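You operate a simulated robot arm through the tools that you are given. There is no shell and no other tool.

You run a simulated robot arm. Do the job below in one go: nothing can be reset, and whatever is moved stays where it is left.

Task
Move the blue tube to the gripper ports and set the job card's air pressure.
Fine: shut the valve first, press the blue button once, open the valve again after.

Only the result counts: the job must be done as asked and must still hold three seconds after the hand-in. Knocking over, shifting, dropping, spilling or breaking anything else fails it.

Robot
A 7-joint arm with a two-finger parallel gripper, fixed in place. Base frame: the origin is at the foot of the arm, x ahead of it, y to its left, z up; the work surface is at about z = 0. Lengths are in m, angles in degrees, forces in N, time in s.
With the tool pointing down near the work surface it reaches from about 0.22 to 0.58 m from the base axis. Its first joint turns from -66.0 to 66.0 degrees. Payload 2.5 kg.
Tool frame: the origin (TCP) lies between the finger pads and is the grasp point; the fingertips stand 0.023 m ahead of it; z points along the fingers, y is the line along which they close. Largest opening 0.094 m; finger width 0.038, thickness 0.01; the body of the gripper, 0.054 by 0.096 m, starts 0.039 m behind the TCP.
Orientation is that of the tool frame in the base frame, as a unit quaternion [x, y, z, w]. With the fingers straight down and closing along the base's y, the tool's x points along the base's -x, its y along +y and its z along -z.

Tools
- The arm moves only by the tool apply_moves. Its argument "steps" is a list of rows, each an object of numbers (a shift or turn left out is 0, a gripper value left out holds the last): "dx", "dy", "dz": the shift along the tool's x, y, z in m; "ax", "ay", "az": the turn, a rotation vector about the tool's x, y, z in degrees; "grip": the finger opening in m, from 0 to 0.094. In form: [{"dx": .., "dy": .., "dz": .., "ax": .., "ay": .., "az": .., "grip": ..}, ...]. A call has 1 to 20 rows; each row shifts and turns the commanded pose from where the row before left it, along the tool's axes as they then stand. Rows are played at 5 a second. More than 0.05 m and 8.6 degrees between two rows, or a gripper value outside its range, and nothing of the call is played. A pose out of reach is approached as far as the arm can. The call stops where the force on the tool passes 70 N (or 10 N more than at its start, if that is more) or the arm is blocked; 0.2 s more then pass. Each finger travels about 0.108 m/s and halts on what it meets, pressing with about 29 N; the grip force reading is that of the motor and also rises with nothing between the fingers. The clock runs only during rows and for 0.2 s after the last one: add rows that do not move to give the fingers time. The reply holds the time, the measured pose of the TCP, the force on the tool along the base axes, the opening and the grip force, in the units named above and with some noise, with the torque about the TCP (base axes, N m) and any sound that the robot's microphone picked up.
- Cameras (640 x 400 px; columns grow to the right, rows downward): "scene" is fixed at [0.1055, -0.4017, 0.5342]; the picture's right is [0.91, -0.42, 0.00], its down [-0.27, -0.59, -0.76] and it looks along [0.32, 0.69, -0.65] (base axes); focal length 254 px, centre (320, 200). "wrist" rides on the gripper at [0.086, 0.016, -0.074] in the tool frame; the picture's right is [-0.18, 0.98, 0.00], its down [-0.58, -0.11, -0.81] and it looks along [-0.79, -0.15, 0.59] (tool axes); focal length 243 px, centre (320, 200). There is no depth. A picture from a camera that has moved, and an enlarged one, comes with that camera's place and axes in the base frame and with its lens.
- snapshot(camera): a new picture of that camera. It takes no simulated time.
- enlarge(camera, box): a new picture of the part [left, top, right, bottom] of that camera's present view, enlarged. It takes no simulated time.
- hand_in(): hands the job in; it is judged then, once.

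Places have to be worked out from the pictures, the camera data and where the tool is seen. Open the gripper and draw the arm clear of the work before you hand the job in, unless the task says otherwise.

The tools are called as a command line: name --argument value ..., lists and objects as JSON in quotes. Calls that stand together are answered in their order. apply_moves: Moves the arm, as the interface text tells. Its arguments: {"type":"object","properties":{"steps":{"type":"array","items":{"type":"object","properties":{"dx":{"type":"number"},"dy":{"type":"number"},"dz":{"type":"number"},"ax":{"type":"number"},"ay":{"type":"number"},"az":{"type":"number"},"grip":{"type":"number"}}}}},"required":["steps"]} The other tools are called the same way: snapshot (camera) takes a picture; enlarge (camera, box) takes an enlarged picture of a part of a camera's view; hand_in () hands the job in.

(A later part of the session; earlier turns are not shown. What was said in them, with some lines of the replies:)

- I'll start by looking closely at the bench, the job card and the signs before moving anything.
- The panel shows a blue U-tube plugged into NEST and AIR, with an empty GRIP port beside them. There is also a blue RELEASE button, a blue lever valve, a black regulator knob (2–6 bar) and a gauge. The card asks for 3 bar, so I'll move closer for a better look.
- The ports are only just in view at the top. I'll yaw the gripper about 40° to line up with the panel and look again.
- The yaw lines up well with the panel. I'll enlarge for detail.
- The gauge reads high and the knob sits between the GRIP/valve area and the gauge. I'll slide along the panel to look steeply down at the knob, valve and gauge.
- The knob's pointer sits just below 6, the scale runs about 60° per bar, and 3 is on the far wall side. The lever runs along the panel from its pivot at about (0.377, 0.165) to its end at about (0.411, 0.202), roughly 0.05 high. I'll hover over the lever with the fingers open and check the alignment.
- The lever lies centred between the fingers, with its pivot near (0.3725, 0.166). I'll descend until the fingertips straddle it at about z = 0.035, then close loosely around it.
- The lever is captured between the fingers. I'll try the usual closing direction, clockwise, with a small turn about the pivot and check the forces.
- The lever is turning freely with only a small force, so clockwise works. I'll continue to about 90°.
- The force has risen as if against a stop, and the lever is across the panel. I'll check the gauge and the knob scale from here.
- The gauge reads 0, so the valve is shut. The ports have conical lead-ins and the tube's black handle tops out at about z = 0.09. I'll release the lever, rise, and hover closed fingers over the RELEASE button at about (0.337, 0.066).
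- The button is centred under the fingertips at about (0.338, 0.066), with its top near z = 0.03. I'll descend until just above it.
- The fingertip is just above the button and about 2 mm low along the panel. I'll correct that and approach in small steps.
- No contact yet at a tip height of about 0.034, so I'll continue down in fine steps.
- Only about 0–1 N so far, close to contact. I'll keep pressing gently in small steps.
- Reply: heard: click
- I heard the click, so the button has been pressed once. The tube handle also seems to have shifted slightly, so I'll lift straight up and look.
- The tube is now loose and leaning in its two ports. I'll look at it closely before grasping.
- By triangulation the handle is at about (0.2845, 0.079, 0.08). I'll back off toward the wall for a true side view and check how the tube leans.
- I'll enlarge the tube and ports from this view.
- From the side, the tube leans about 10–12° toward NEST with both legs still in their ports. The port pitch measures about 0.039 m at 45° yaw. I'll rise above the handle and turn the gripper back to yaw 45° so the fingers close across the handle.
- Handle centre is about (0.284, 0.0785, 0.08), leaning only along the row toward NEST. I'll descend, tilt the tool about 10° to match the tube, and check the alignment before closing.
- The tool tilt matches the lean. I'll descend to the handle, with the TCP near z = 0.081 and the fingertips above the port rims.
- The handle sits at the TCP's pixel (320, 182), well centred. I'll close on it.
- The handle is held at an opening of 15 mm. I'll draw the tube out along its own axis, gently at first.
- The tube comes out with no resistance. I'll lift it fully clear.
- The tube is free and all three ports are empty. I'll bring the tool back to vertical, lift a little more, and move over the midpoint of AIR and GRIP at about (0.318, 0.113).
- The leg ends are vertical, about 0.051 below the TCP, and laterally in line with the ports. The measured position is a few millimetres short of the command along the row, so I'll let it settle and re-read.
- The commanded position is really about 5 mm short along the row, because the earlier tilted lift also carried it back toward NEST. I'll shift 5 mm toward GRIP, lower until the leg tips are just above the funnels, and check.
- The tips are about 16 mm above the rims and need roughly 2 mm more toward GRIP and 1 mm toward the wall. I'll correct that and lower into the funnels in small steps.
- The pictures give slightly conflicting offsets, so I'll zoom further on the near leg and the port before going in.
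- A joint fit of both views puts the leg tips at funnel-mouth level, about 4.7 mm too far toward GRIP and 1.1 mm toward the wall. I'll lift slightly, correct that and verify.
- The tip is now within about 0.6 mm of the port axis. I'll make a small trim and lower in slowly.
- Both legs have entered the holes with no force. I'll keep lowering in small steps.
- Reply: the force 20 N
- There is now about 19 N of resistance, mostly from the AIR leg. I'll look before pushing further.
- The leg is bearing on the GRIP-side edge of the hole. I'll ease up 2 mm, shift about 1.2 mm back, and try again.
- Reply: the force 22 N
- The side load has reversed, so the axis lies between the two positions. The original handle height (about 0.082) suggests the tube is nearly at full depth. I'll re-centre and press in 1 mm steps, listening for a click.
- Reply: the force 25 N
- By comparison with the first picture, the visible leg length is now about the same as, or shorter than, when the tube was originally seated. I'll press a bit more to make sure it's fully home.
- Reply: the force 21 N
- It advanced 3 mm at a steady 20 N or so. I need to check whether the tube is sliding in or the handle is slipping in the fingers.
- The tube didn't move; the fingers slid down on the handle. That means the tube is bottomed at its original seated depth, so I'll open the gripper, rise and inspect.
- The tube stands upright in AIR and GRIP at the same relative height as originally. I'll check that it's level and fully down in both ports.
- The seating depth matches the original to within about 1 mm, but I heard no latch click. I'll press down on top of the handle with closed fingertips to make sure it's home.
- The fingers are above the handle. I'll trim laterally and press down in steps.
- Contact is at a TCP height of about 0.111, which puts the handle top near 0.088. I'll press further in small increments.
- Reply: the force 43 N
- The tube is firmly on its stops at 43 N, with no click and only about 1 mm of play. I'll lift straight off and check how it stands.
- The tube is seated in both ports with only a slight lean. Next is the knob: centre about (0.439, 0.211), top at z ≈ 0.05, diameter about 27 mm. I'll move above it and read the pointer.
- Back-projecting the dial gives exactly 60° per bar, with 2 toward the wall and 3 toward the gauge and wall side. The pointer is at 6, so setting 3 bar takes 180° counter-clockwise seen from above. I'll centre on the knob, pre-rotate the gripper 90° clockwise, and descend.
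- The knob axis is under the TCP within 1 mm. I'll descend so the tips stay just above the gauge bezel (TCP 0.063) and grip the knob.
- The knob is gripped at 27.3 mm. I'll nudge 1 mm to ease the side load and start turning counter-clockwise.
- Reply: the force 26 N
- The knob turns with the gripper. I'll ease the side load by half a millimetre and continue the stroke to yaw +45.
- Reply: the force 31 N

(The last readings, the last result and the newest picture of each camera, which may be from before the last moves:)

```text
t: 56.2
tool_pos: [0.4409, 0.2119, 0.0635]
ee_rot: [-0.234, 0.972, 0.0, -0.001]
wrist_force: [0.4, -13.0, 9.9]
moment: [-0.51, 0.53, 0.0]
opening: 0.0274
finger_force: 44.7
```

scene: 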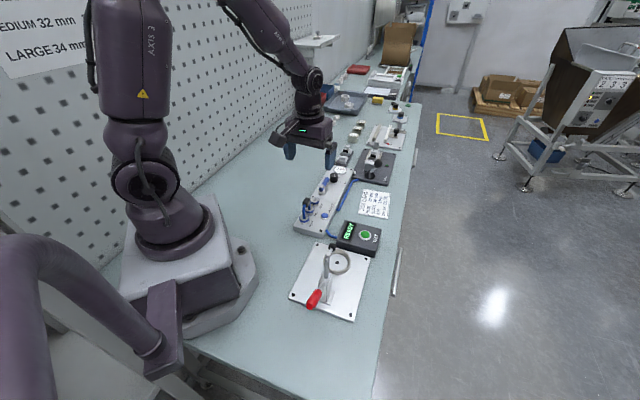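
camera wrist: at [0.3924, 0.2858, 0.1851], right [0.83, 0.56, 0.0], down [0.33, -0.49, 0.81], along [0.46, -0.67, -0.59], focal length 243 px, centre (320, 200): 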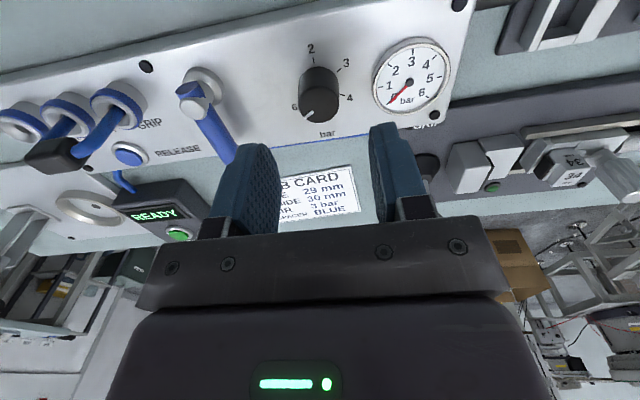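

The loads are moderate, so I'll continue the turn in the same grip to see how far the wrist can go.

apply_moves --steps '[{"dy": -0.0006}, {"az": -8}, {"az": -8}, {"az": -8}, {"az": -8}, {"az": -8}, {"az": -8}, {}]'

enlarge --camera "wrist" --box '[240, 80, 400, 220]'

```text
t: 58.0
tool_pos: [0.4403, 0.2107, 0.0641]
ee_rot: [-0.61, 0.792, -0.001, 0.001]
wrist_force: [3.3, -10.0, 8.3]
moment: [-1.07, 0.24, 0.0]
opening: 0.0274
finger_force: 45.3
```

```text
2.86 times, centred on (320, 150) of wrist
camera zoom: at [0.4037, 0.1315, 0.1384], right [-0.9, 0.43, 0.0], down [0.25, 0.53, 0.81], along [0.35, 0.73, -0.59], focal length 693 px, centre (320, 343)
```

zoom: 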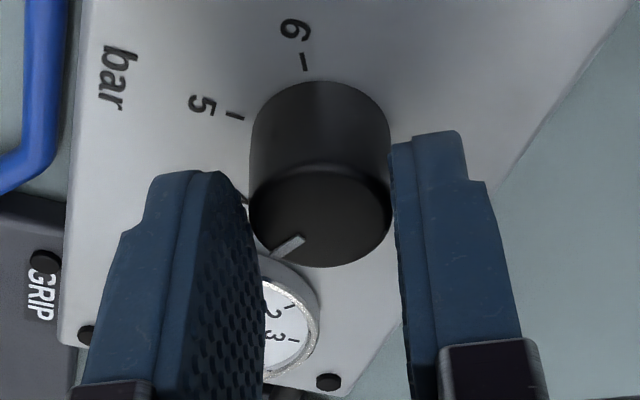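

I've turned 120° with no slip. Another 60° is needed, so I'll continue in pieces and watch the loads.

apply_moves --steps '[{"dx": -0.0006}, {"az": -8}, {"az": -8}, {"az": -8}, {"az": -8}, {}]'

enlarge --camera "scene" --box '[300, 120, 400, 220]'

```text
t: 59.4
tool_pos: [0.4413, 0.2128, 0.0629]
ee_rot: [0.805, -0.594, 0.002, -0.001]
wrist_force: [15.9, -13.6, 0.4]
moment: [0.44, -0.07, -0.02]
opening: 0.0274
finger_force: 45.5
```

```text
4.00 times, centred on (350, 170) of scene
camera zoom: at [0.1055, -0.4017, 0.5342], right [0.91, -0.42, 0.0], down [-0.27, -0.59, -0.76], along [0.32, 0.69, -0.65], focal length 1015 px, centre (200, 320)
```

zoom: 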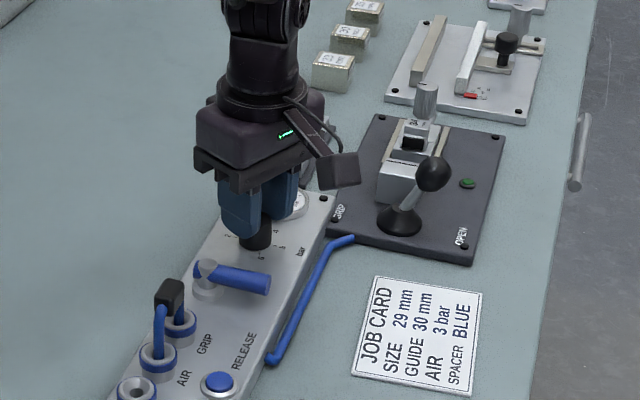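

The knob has turned 152°, to about 3.5 bar. To keep the camera away from the neighbouring toggle lever, I'll regrip 60° back for the last part.

apply_moves --steps '[{"grip": 0.035}, {"grip": 0.05}, {}, {"az": 7.5}, {"az": 7.5}, {"az": 7.5}, {"az": 7.5}, {"az": 7.5}, {"az": 7.5}, {"az": 7.5}, {"az": 7.5}, {}]'

enlarge --camera "wrist" --box '[240, 80, 400, 220]'

```text
t: 62.0
tool_pos: [0.4396, 0.2119, 0.0647]
ee_rot: [-0.398, 0.917, 0.0, 0.0]
wrist_force: [-0.2, 0.2, 0.2]
moment: [0.01, -0.02, 0.02]
opening: 0.05
finger_force: 0.0
```

```text
2.86 times, centred on (320, 150) of wrist
camera zoom: at [0.3703, 0.1594, 0.1386], right [-0.59, 0.81, 0.0], down [0.48, 0.35, 0.81], along [0.65, 0.48, -0.59], focal length 693 px, centre (320, 343)
```

zoom: 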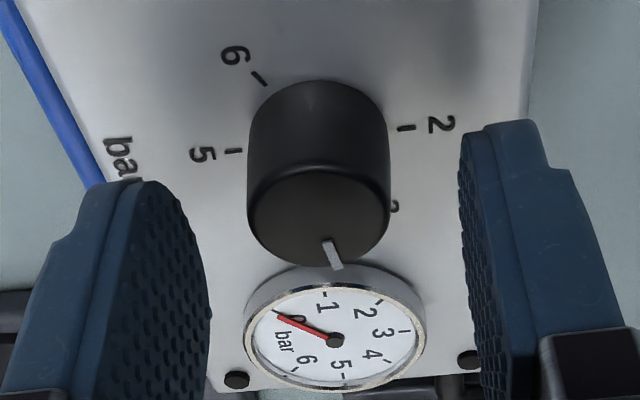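

The pointer is midway between 3 and 4, as computed. I'll grip again and turn 28° more.

apply_moves --steps '[{"grip": 0.035}, {"grip": 0.025}, {"grip": 0.01}, {"grip": 0.0}, {}, {"az": -7}, {"az": -7}, {"az": -7}, {"az": -7}, {}, {}]'

enlarge --camera "wrist" --box '[240, 80, 400, 220]'

```text
t: 64.4
tool_pos: [0.4405, 0.2112, 0.064]
ee_rot: [-0.609, 0.793, -0.001, 0.001]
wrist_force: [11.0, -2.0, -6.0]
moment: [-0.44, -0.11, 0.0]
opening: 0.0274
finger_force: 44.9
```

```text
2.86 times, centred on (320, 150) of wrist
camera zoom: at [0.4037, 0.1316, 0.1386], right [-0.9, 0.43, 0.0], down [0.25, 0.53, 0.81], along [0.35, 0.73, -0.59], focal length 693 px, centre (320, 343)
```

zoom: 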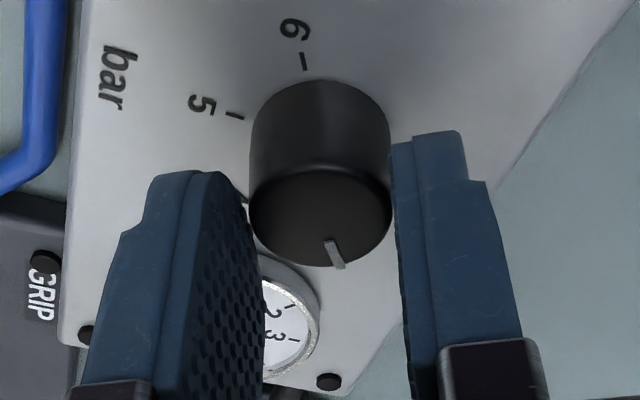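

The knob should now be at 3. I'll release, rise, square up and verify the pointer from above.

apply_moves --steps '[{"grip": 0.035}, {"grip": 0.05}, {}, {"dz": -0.04}, {"dz": -0.04}, {"dz": -0.04, "az": 7.5}, {"az": 7.5}, {"az": 7.5}, {"az": 7.5}, {}, {}]'

enlarge --camera "wrist" --box '[260, 0, 380, 100]'

enlarge --camera "scene" --box '[305, 160, 365, 220]'

```text
t: 66.8
tool_pos: [0.4402, 0.213, 0.1827]
ee_rot: [-0.382, 0.924, 0.0, 0.0]
wrist_force: [-0.5, 1.1, 0.8]
moment: [0.0, 0.01, 0.02]
opening: 0.0499
finger_force: 0.1
```

```text
4.00 times, centred on (320, 50) of wrist
camera zoom: at [0.3678, 0.1625, 0.2582], right [-0.56, 0.83, 0.0], down [0.49, 0.33, 0.81], along [0.67, 0.46, -0.59], focal length 970 px, centre (320, 800)
```

zoom: 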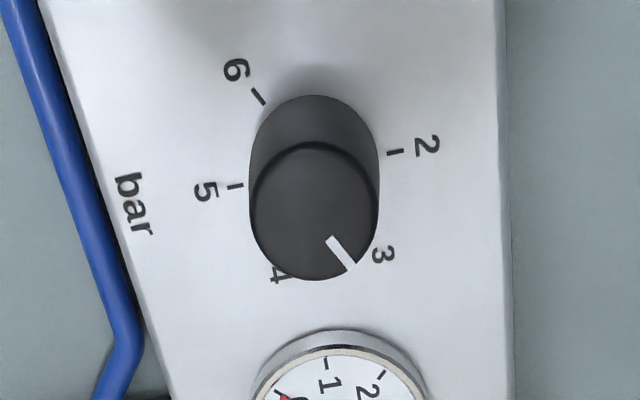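

```text
6.67 times, centred on (335, 190) of scene
camera zoom: at [0.1055, -0.4017, 0.5342], right [0.91, -0.42, 0.0], down [-0.27, -0.59, -0.76], along [0.32, 0.69, -0.65], focal length 1692 px, centre (220, 267)
```

zoom: 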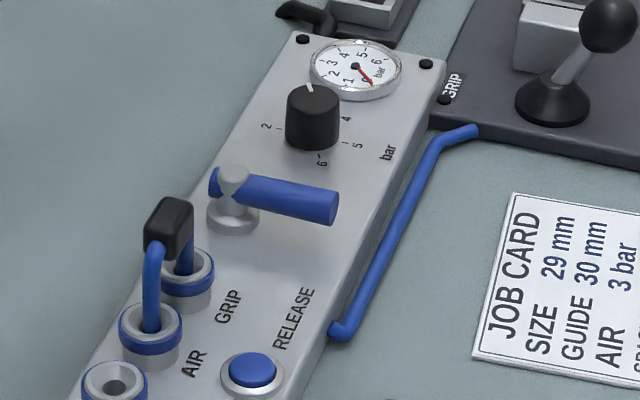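

The pointer reads about 3.1 by my back-projection. I'll take a sharper view before fine-tuning.

enlarge --camera "wrist" --box '[295, 12, 345, 74]'

```text
6.45 times, centred on (320, 43) of wrist
camera zoom: at [0.3678, 0.1625, 0.2582], right [-0.56, 0.83, 0.0], down [0.49, 0.33, 0.81], along [0.67, 0.46, -0.59], focal length 1565 px, centre (320, 1213)
```

zoom: 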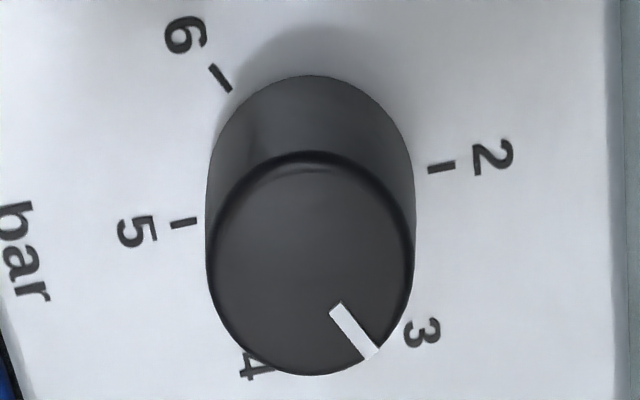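

A sharper reading puts the pointer at about 65°, or roughly 3.08 bar. I'll regrip and trim it a few degrees toward 3.

apply_moves --steps '[{"dx": -0.0012, "dy": -0.0005}, {"dz": 0.04}, {"dz": 0.04}, {"dz": 0.04}, {}, {"grip": 0.035}, {"grip": 0.025}, {"grip": 0.01}, {"grip": 0.0}, {}, {"az": -3.5}, {"az": -3}, {}, {}]'

apply_moves --steps '[{"grip": 0.035}, {"grip": 0.05}, {}, {"dz": -0.04}, {"dz": -0.04}, {"dz": -0.04, "az": 6.5}, {}, {}]'

enlarge --camera "wrist" --box '[295, 12, 345, 74]'

```text
t: 69.8
tool_pos: [0.4417, 0.2125, 0.064]
ee_rot: [-0.435, 0.901, -0.001, -0.001]
wrist_force: [18.3, -10.8, -15.2]
moment: [0.25, -0.61, -0.04]
opening: 0.0275
finger_force: 45.2
```

```text
t: 71.6
tool_pos: [0.4421, 0.2118, 0.1843]
ee_rot: [-0.383, 0.924, 0.0, 0.001]
wrist_force: [0.2, 0.5, -0.1]
moment: [0.03, 0.01, -0.01]
opening: 0.0501
finger_force: 0.0
```

```text
6.45 times, centred on (320, 43) of wrist
camera zoom: at [0.37, 0.1615, 0.2593], right [-0.56, 0.83, 0.0], down [0.49, 0.33, 0.81], along [0.67, 0.46, -0.59], focal length 1565 px, centre (320, 1213)
```

zoom: 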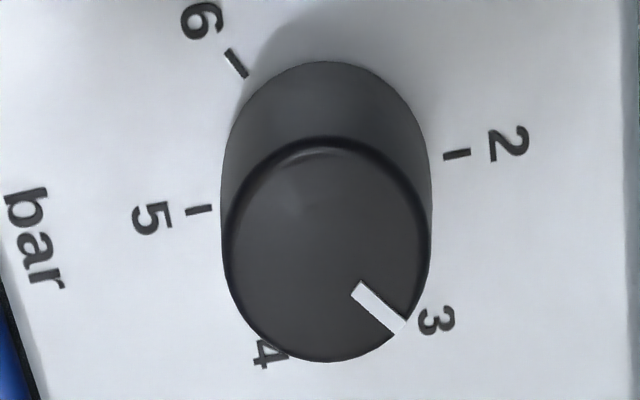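

The pointer now reads about 2.9–3.0. The gauge will give the true value once the valve is open, so I'll go back to the lever, line up with its shut direction, and check before capturing it.

apply_moves --steps '[{"dx": 0.0411, "dy": -0.0043}, {"dx": 0.041, "dy": -0.0042}, {"az": 8}, {"az": 8}, {"az": 8}, {"az": 8}, {"az": 8}, {"az": 8}, {"az": 8}, {"az": 8}, {"az": 8}, {"az": 8}, {"az": 8}, {"dz": 0.04}, {"dz": 0.03}, {}]'

snapshot --camera "wrist"

enlarge --camera "scene" --box '[300, 150, 370, 220]'

```text
t: 75.0
tool_pos: [0.3901, 0.1495, 0.1114]
ee_rot: [0.366, 0.931, 0.0, 0.0]
wrist_force: [-0.2, -0.5, 0.3]
moment: [0.01, -0.02, 0.03]
opening: 0.0501
finger_force: 0.0
```

```text
taken
camera wrist: at [0.3382, 0.2193, 0.1857], right [0.81, 0.59, 0.0], down [0.35, -0.48, 0.81], along [0.48, -0.65, -0.59], focal length 243 px, centre (320, 200)
```

wrist: 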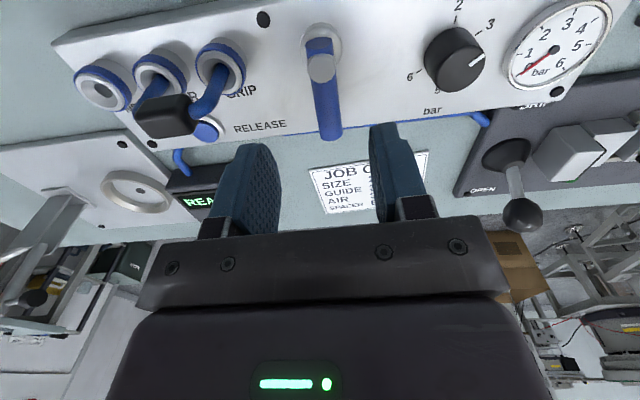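

```text
5.71 times, centred on (335, 185) of scene
camera zoom: at [0.1055, -0.4017, 0.5342], right [0.91, -0.42, 0.0], down [-0.27, -0.59, -0.76], along [0.32, 0.69, -0.65], focal length 1450 px, centre (234, 286)
```

zoom: 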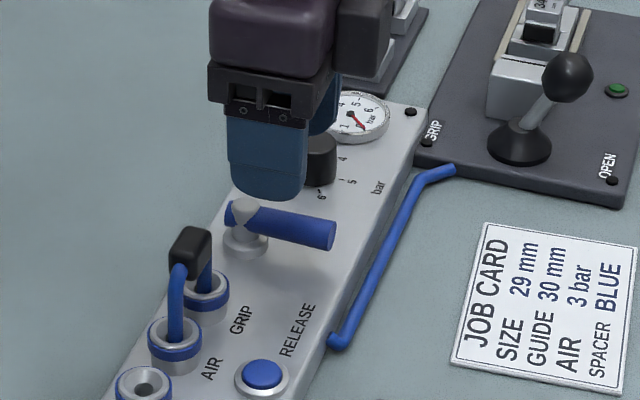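

The lever is centred between the fingers. I'll descend and capture it with a snug gap.

apply_moves --steps '[{"dz": 0.03}, {"dz": 0.023}, {}, {"grip": 0.03}, {"grip": 0.02}, {"grip": 0.016}, {}, {}]'

enlarge --camera "wrist" --box '[220, 50, 420, 230]'

```text
t: 76.8
tool_pos: [0.3902, 0.1491, 0.0592]
ee_rot: [0.366, 0.931, 0.001, 0.001]
wrist_force: [11.3, 13.2, -2.2]
moment: [0.09, -0.27, -0.34]
opening: 0.0241
finger_force: 8.7
```

```text
2.22 times, centred on (320, 140) of wrist
camera zoom: at [0.3382, 0.2197, 0.1352], right [0.8, 0.59, 0.0], down [0.35, -0.48, 0.81], along [0.48, -0.65, -0.59], focal length 539 px, centre (320, 333)
```

zoom: 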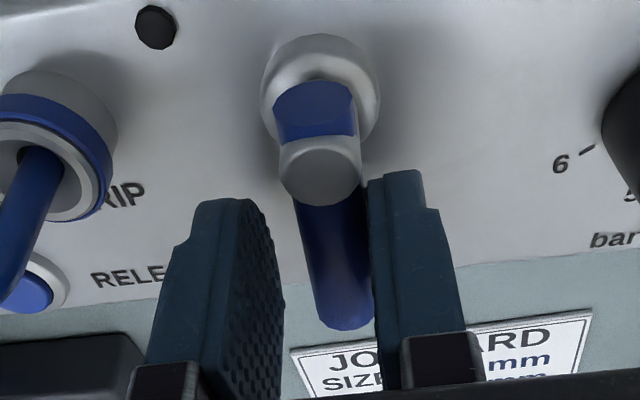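

The right finger is touching the lever, and turning it open moves the tool away from that side. I'll swing it counter-clockwise about the pivot.

apply_moves --steps '[{"dy": 0.003}, {"dx": -0.0001, "dy": 0.0034, "az": -8}, {"dx": -0.0001, "dy": 0.0034, "az": -8}, {"dx": -0.0001, "dy": 0.0034, "az": -8}, {}]'

enlarge --camera "wrist" --box '[220, 50, 420, 230]'

```text
t: 78.0
tool_pos: [0.3958, 0.1598, 0.0584]
ee_rot: [0.164, 0.987, -0.001, -0.002]
wrist_force: [-0.7, 8.3, 0.8]
moment: [0.16, 0.07, -0.12]
opening: 0.0193
finger_force: 3.8
```

```text
2.22 times, centred on (320, 140) of wrist
camera zoom: at [0.3209, 0.2023, 0.1344], right [0.49, 0.87, 0.0], down [0.52, -0.29, 0.8], along [0.7, -0.4, -0.59], focal length 539 px, centre (320, 333)
```

zoom: 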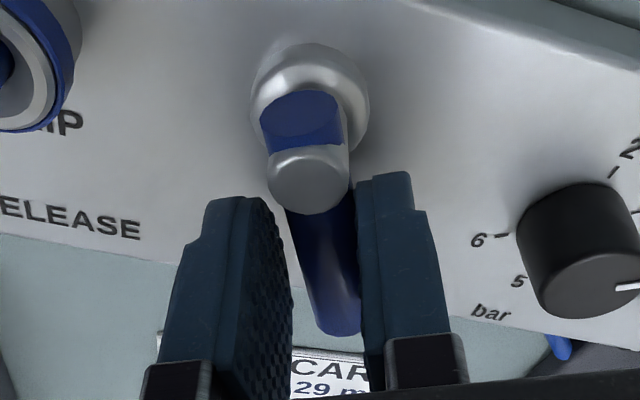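

The lever is following. I'll continue the swing to the open position.

apply_moves --steps '[{"dx": -0.0001, "dy": 0.0034, "az": -8}, {"dx": -0.0001, "dy": 0.0034, "az": -8}, {"dx": -0.0001, "dy": 0.0034, "az": -8}, {"dx": -0.0001, "dy": 0.0034, "az": -8}, {}]'

enlarge --camera "wrist" --box '[220, 50, 420, 230]'

enlarge --camera "scene" --box '[300, 150, 370, 220]'

```text
t: 79.2
tool_pos: [0.3992, 0.1732, 0.0595]
ee_rot: [-0.115, 0.993, -0.001, -0.001]
wrist_force: [-3.2, 6.1, 0.5]
moment: [0.08, 0.08, -0.12]
opening: 0.0189
finger_force: 3.1
```

```text
2.22 times, centred on (320, 140) of wrist
camera zoom: at [0.3123, 0.1679, 0.1353], right [-0.04, 1.0, 0.0], down [0.59, 0.03, 0.81], along [0.8, 0.04, -0.59], focal length 539 px, centre (320, 333)
```

zoom: 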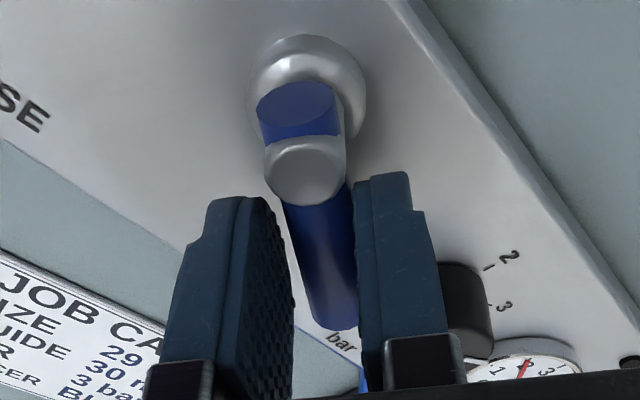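

```text
5.71 times, centred on (335, 185) of scene
camera zoom: at [0.1055, -0.4017, 0.5342], right [0.91, -0.42, 0.0], down [-0.27, -0.59, -0.76], along [0.32, 0.69, -0.65], focal length 1450 px, centre (234, 286)
```

zoom: 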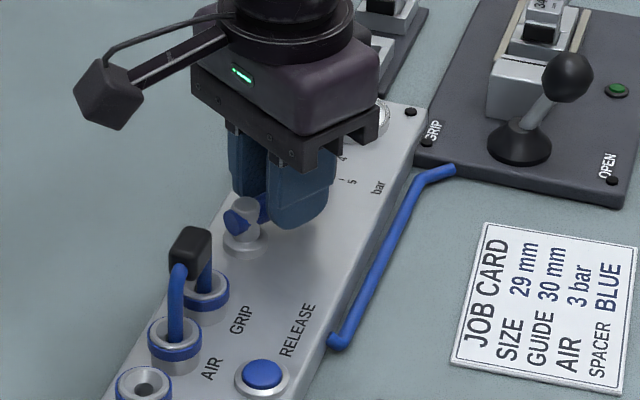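

The gauge needle is rising as the valve opens. I'll complete the swing.

apply_moves --steps '[{"dx": -0.0001, "dy": 0.0034, "az": -8}, {"dx": -0.0001, "dy": 0.0034, "az": -8}, {"dx": -0.0001, "dy": 0.0034, "az": -8}, {"dx": -0.0001, "dy": 0.0034, "az": -8}, {}]'

enlarge --camera "wrist" --box '[220, 50, 420, 230]'

```text
t: 80.4
tool_pos: [0.3948, 0.1845, 0.0588]
ee_rot: [-0.385, 0.923, 0.0, -0.001]
wrist_force: [-4.2, 4.4, -1.4]
moment: [0.0, 0.08, -0.07]
opening: 0.0185
finger_force: 3.4
```

```text
2.22 times, centred on (320, 140) of wrist
camera zoom: at [0.3227, 0.1343, 0.1349], right [-0.57, 0.82, 0.0], down [0.49, 0.34, 0.81], along [0.66, 0.46, -0.59], focal length 539 px, centre (320, 333)
```

zoom: 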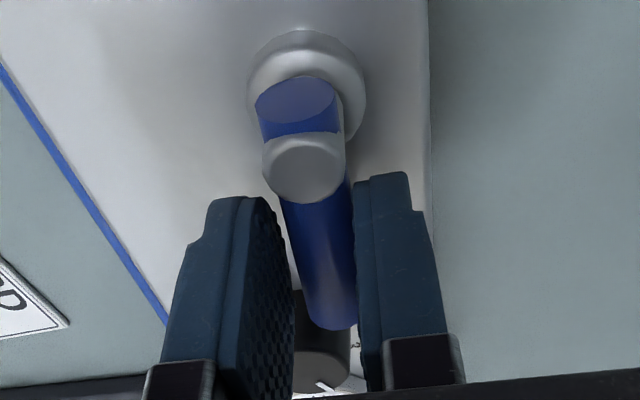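

The lever is back along the panel. I'll push a little further to be sure it's against its open stop.

apply_moves --steps '[{"dy": 0.002, "az": -4}, {"dy": 0.002, "az": -4}, {}, {}]'

enlarge --camera "scene" --box '[300, 150, 370, 220]'

```text
t: 81.4
tool_pos: [0.3928, 0.1865, 0.0596]
ee_rot: [-0.444, 0.896, -0.001, 0.0]
wrist_force: [7.6, -4.6, -15.5]
moment: [0.12, -0.37, -1.99]
opening: 0.0197
finger_force: 45.0
```

```text
5.71 times, centred on (335, 185) of scene
camera zoom: at [0.1056, -0.4017, 0.5342], right [0.91, -0.42, 0.0], down [-0.27, -0.59, -0.76], along [0.32, 0.69, -0.65], focal length 1450 px, centre (234, 286)
```

zoom: 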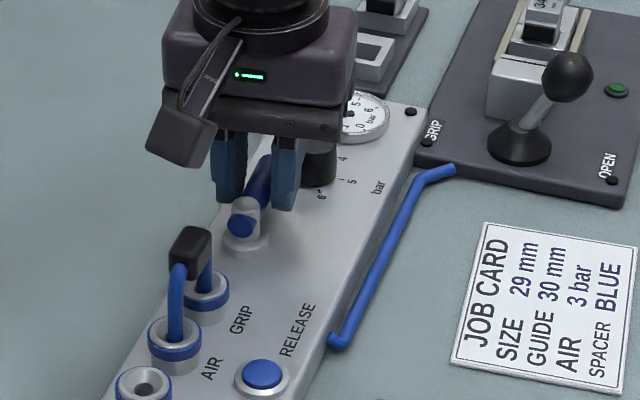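

A strong reaction torque shows the lever is at its open stop. I'll open the fingers, rise and read the gauge.

apply_moves --steps '[{"az": 6, "dy": -0.001, "grip": 0.03}, {"grip": 0.05}, {}, {"dz": -0.04}, {"dz": -0.04}, {"dz": -0.045}, {"dx": -0.03}, {"dx": -0.03}, {}]'

snapshot --camera "wrist"

enlarge --camera "wrist" --box '[280, 0, 380, 130]'

enlarge --camera "scene" --box '[300, 160, 370, 230]'

```text
t: 83.4
tool_pos: [0.4324, 0.2302, 0.1844]
ee_rot: [-0.399, 0.917, 0.0, 0.0]
wrist_force: [-0.1, 0.2, -0.1]
moment: [-0.02, 0.01, -0.01]
opening: 0.0501
finger_force: 0.1
```

```text
taken
camera wrist: at [0.3635, 0.1777, 0.2604], right [-0.59, 0.8, 0.0], down [0.48, 0.35, 0.81], along [0.65, 0.48, -0.59], focal length 243 px, centre (320, 200)
```

wrist: 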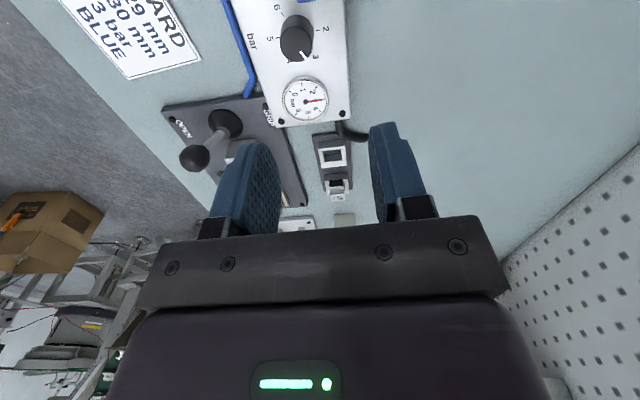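

```text
3.08 times, centred on (330, 65) of wrist
camera zoom: at [0.3635, 0.1777, 0.2604], right [-0.59, 0.8, 0.0], down [0.48, 0.35, 0.81], along [0.65, 0.48, -0.59], focal length 746 px, centre (289, 615)
```

zoom: 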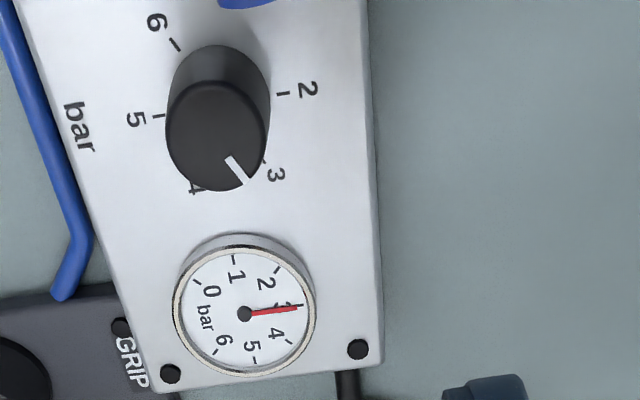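

```text
5.71 times, centred on (335, 195) of scene
camera zoom: at [0.1055, -0.4017, 0.5342], right [0.91, -0.42, 0.0], down [-0.27, -0.59, -0.76], along [0.32, 0.69, -0.65], focal length 1450 px, centre (234, 229)
```

zoom: 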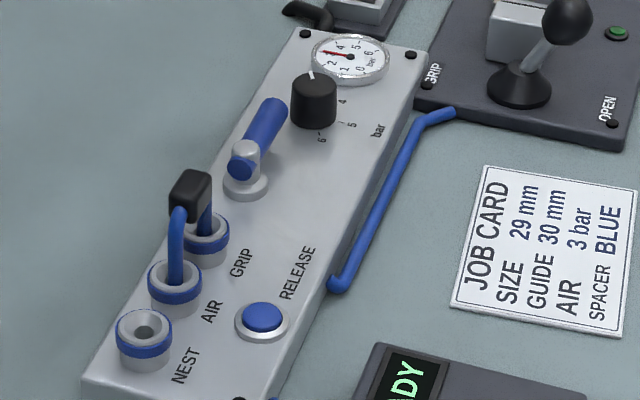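

The gauge now reads about 3 bar with the valve open. I'll zoom on the gauge and knob for accuracy.

enlarge --camera "wrist" --box '[280, 72, 332, 124]'

enlarge --camera "wrist" --box '[265, 5, 335, 70]'

enlarge --camera "scene" --box '[311, 185, 341, 215]'

```text
7.69 times, centred on (306, 98) of wrist
camera zoom: at [0.3635, 0.1777, 0.2604], right [-0.59, 0.8, 0.0], down [0.48, 0.35, 0.81], along [0.65, 0.48, -0.59], focal length 1866 px, centre (428, 985)
```

zoom: 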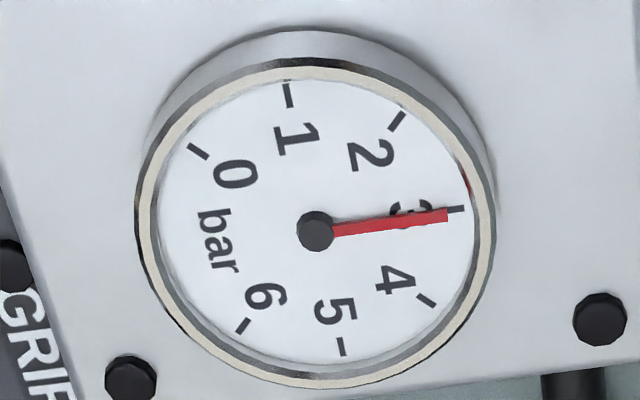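

```text
6.15 times, centred on (300, 38) of wrist
camera zoom: at [0.3635, 0.1777, 0.2604], right [-0.59, 0.8, 0.0], down [0.48, 0.35, 0.81], along [0.65, 0.48, -0.59], focal length 1493 px, centre (443, 1200)
```

zoom: 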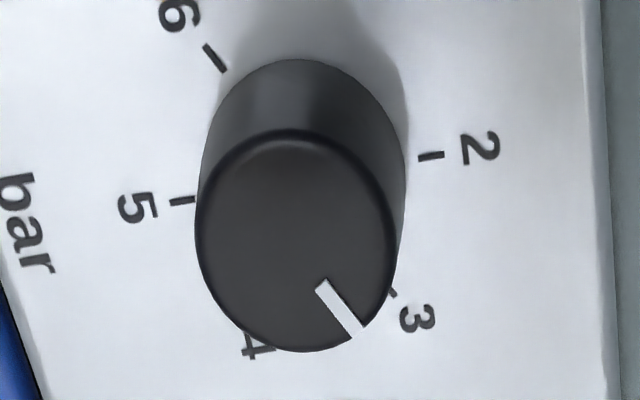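

```text
13.33 times, centred on (326, 200) of scene
camera zoom: at [0.1055, -0.4017, 0.5342], right [0.91, -0.42, 0.0], down [-0.27, -0.59, -0.76], along [0.32, 0.69, -0.65], focal length 3384 px, centre (240, 200)
```

zoom: 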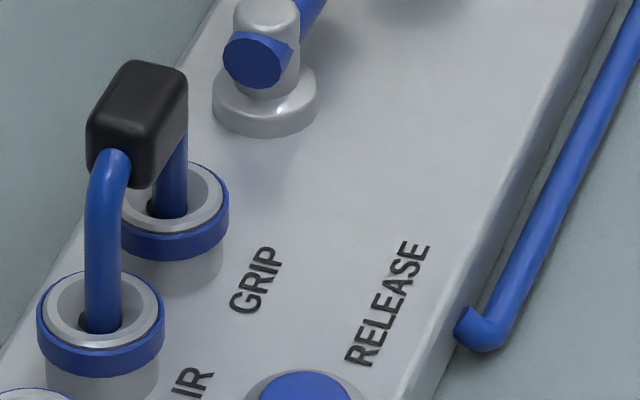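

The needle sits on the 3 mark and the pointer lines up with the 3 tick. I'll wait a second here and re-check that neither drifts.

apply_moves --steps '[{"dx": 0.02}, {"dx": 0.01, "dy": -0.01}, {"az": 2}, {}, {}, {}, {}, {}]'

snapshot --camera "wrist"

enlarge --camera "wrist" --box '[280, 60, 350, 120]'

enlarge --camera "wrist" --box '[270, 90, 350, 160]'

```text
t: 85.2
tool_pos: [0.4201, 0.2013, 0.186]
ee_rot: [-0.383, 0.924, 0.0, 0.001]
wrist_force: [-0.1, 0.0, 0.0]
moment: [0.0, -0.03, 0.02]
opening: 0.0502
finger_force: 0.0
```

```text
taken
camera wrist: at [0.3483, 0.1514, 0.2608], right [-0.57, 0.82, 0.0], down [0.49, 0.33, 0.81], along [0.67, 0.46, -0.59], focal length 243 px, centre (320, 200)
```

wrist: 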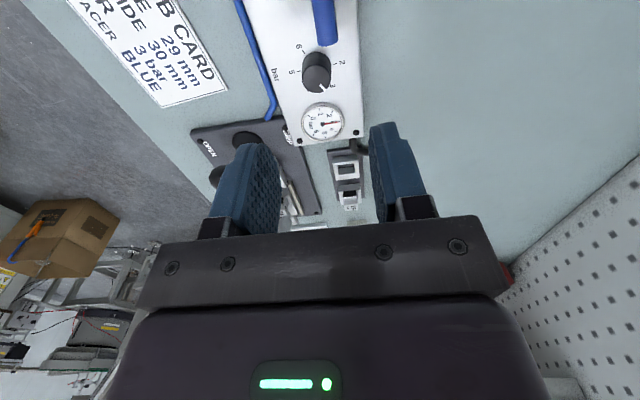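

```text
6.67 times, centred on (315, 90) of wrist
camera zoom: at [0.3483, 0.1514, 0.2608], right [-0.57, 0.82, 0.0], down [0.49, 0.33, 0.81], along [0.67, 0.46, -0.59], focal length 1618 px, centre (353, 933)
```

zoom: 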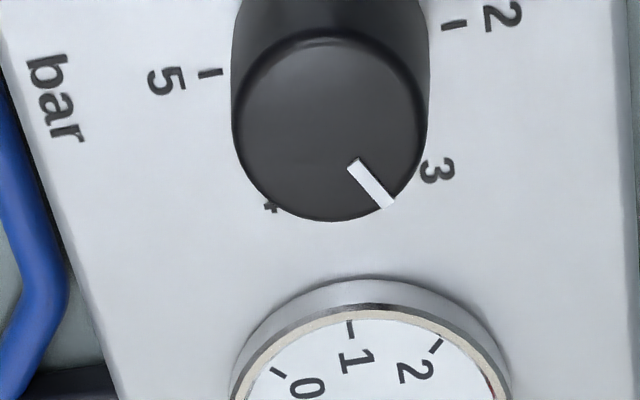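

```text
5.71 times, centred on (310, 125) of wrist
camera zoom: at [0.3483, 0.1514, 0.2608], right [-0.57, 0.82, 0.0], down [0.49, 0.33, 0.81], along [0.67, 0.46, -0.59], focal length 1386 px, centre (377, 629)
```

zoom: 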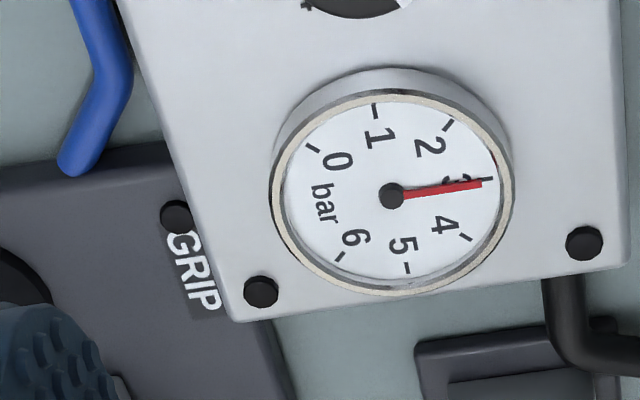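

The gauge needle is on 3 and the pointer back-projects to 60°, which is exactly 3 bar. The valve is open and the tube is seated in AIR and GRIP. I'll open the gripper, draw the arm clear and do a last check.

apply_moves --steps '[{"dz": -0.04, "grip": 0.09}, {"dz": -0.04}, {"dz": -0.04}, {"dz": -0.04}, {"dx": 0.04}, {"dx": 0.04}, {"dx": 0.04}, {"az": 8}, {"az": 8}, {"az": 8}, {"az": 8}, {"az": 8}, {}, {}]'

snapshot --camera "scene"

enlarge --camera "scene" --box '[295, 160, 375, 240]'

snapshot --camera "wrist"

```text
t: 88.2
tool_pos: [0.3352, 0.1168, 0.346]
ee_rot: [-0.044, 0.999, 0.0, 0.0]
wrist_force: [0.6, 0.0, -0.2]
moment: [-0.01, -0.05, 0.0]
opening: 0.0899
finger_force: 0.1
```

```text
taken
```

scene: 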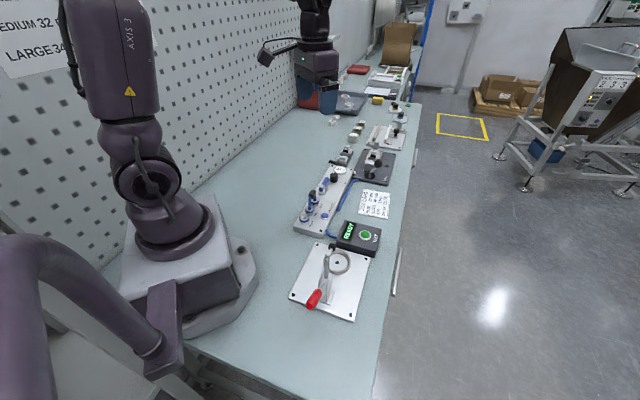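

```text
5.00 times, centred on (335, 200) of scene
camera zoom: at [0.1055, -0.4017, 0.5342], right [0.91, -0.42, 0.0], down [-0.27, -0.59, -0.76], along [0.32, 0.69, -0.65], focal length 1269 px, centre (245, 200)
```

zoom: 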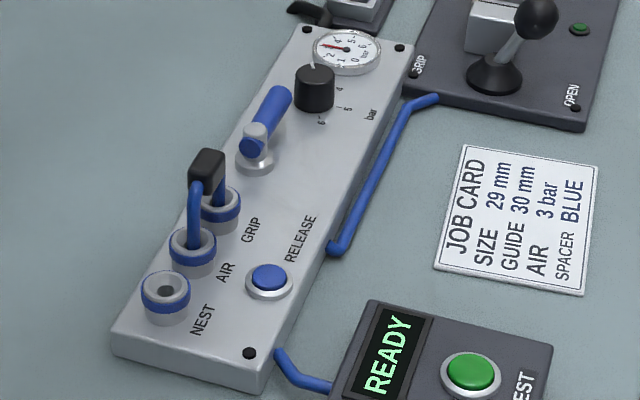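

```text
taken
camera wrist: at [0.2483, 0.1255, 0.4204], right [0.1, 1.0, 0.0], down [0.59, -0.06, 0.81], along [0.8, -0.08, -0.59], focal length 243 px, centre (320, 200)
```

wrist: 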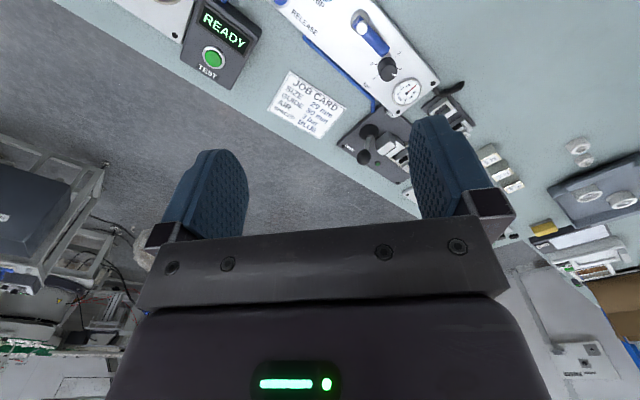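

The final view shows the tube in AIR and GRIP, the lever back in its original open position, the gauge at 3 bar, and nothing else disturbed. The arm is clear and the gripper is open, so I'm handing in.

hand_in

```text
The job is handed in.
```

The blue tube is now in the AIR and GRIP ports, and the air pressure is set to the job card's 3 bar. I've handed the job in but haven't had a result back.

- **Order:** I shut the valve (the gauge dropped to 0), pressed the blue button once and heard it click. Then I moved the tube, set the regulator and opened the valve again.
- **Tube:** it stands upright at the same depth it had in its old ports. I pressed it down onto its stops at about 43 N, but heard no latch click, so I can't confirm it locked. It hadn't moved when I checked about 7 s after the valve was fully open.
- **Pressure:** with the valve open, the gauge needle is on 3 and the knob points to its 3 mark.
- **Finish:** the valve lever is back in its original open position, the gripper is open and the arm is clear. Nothing else on the bench looks moved.
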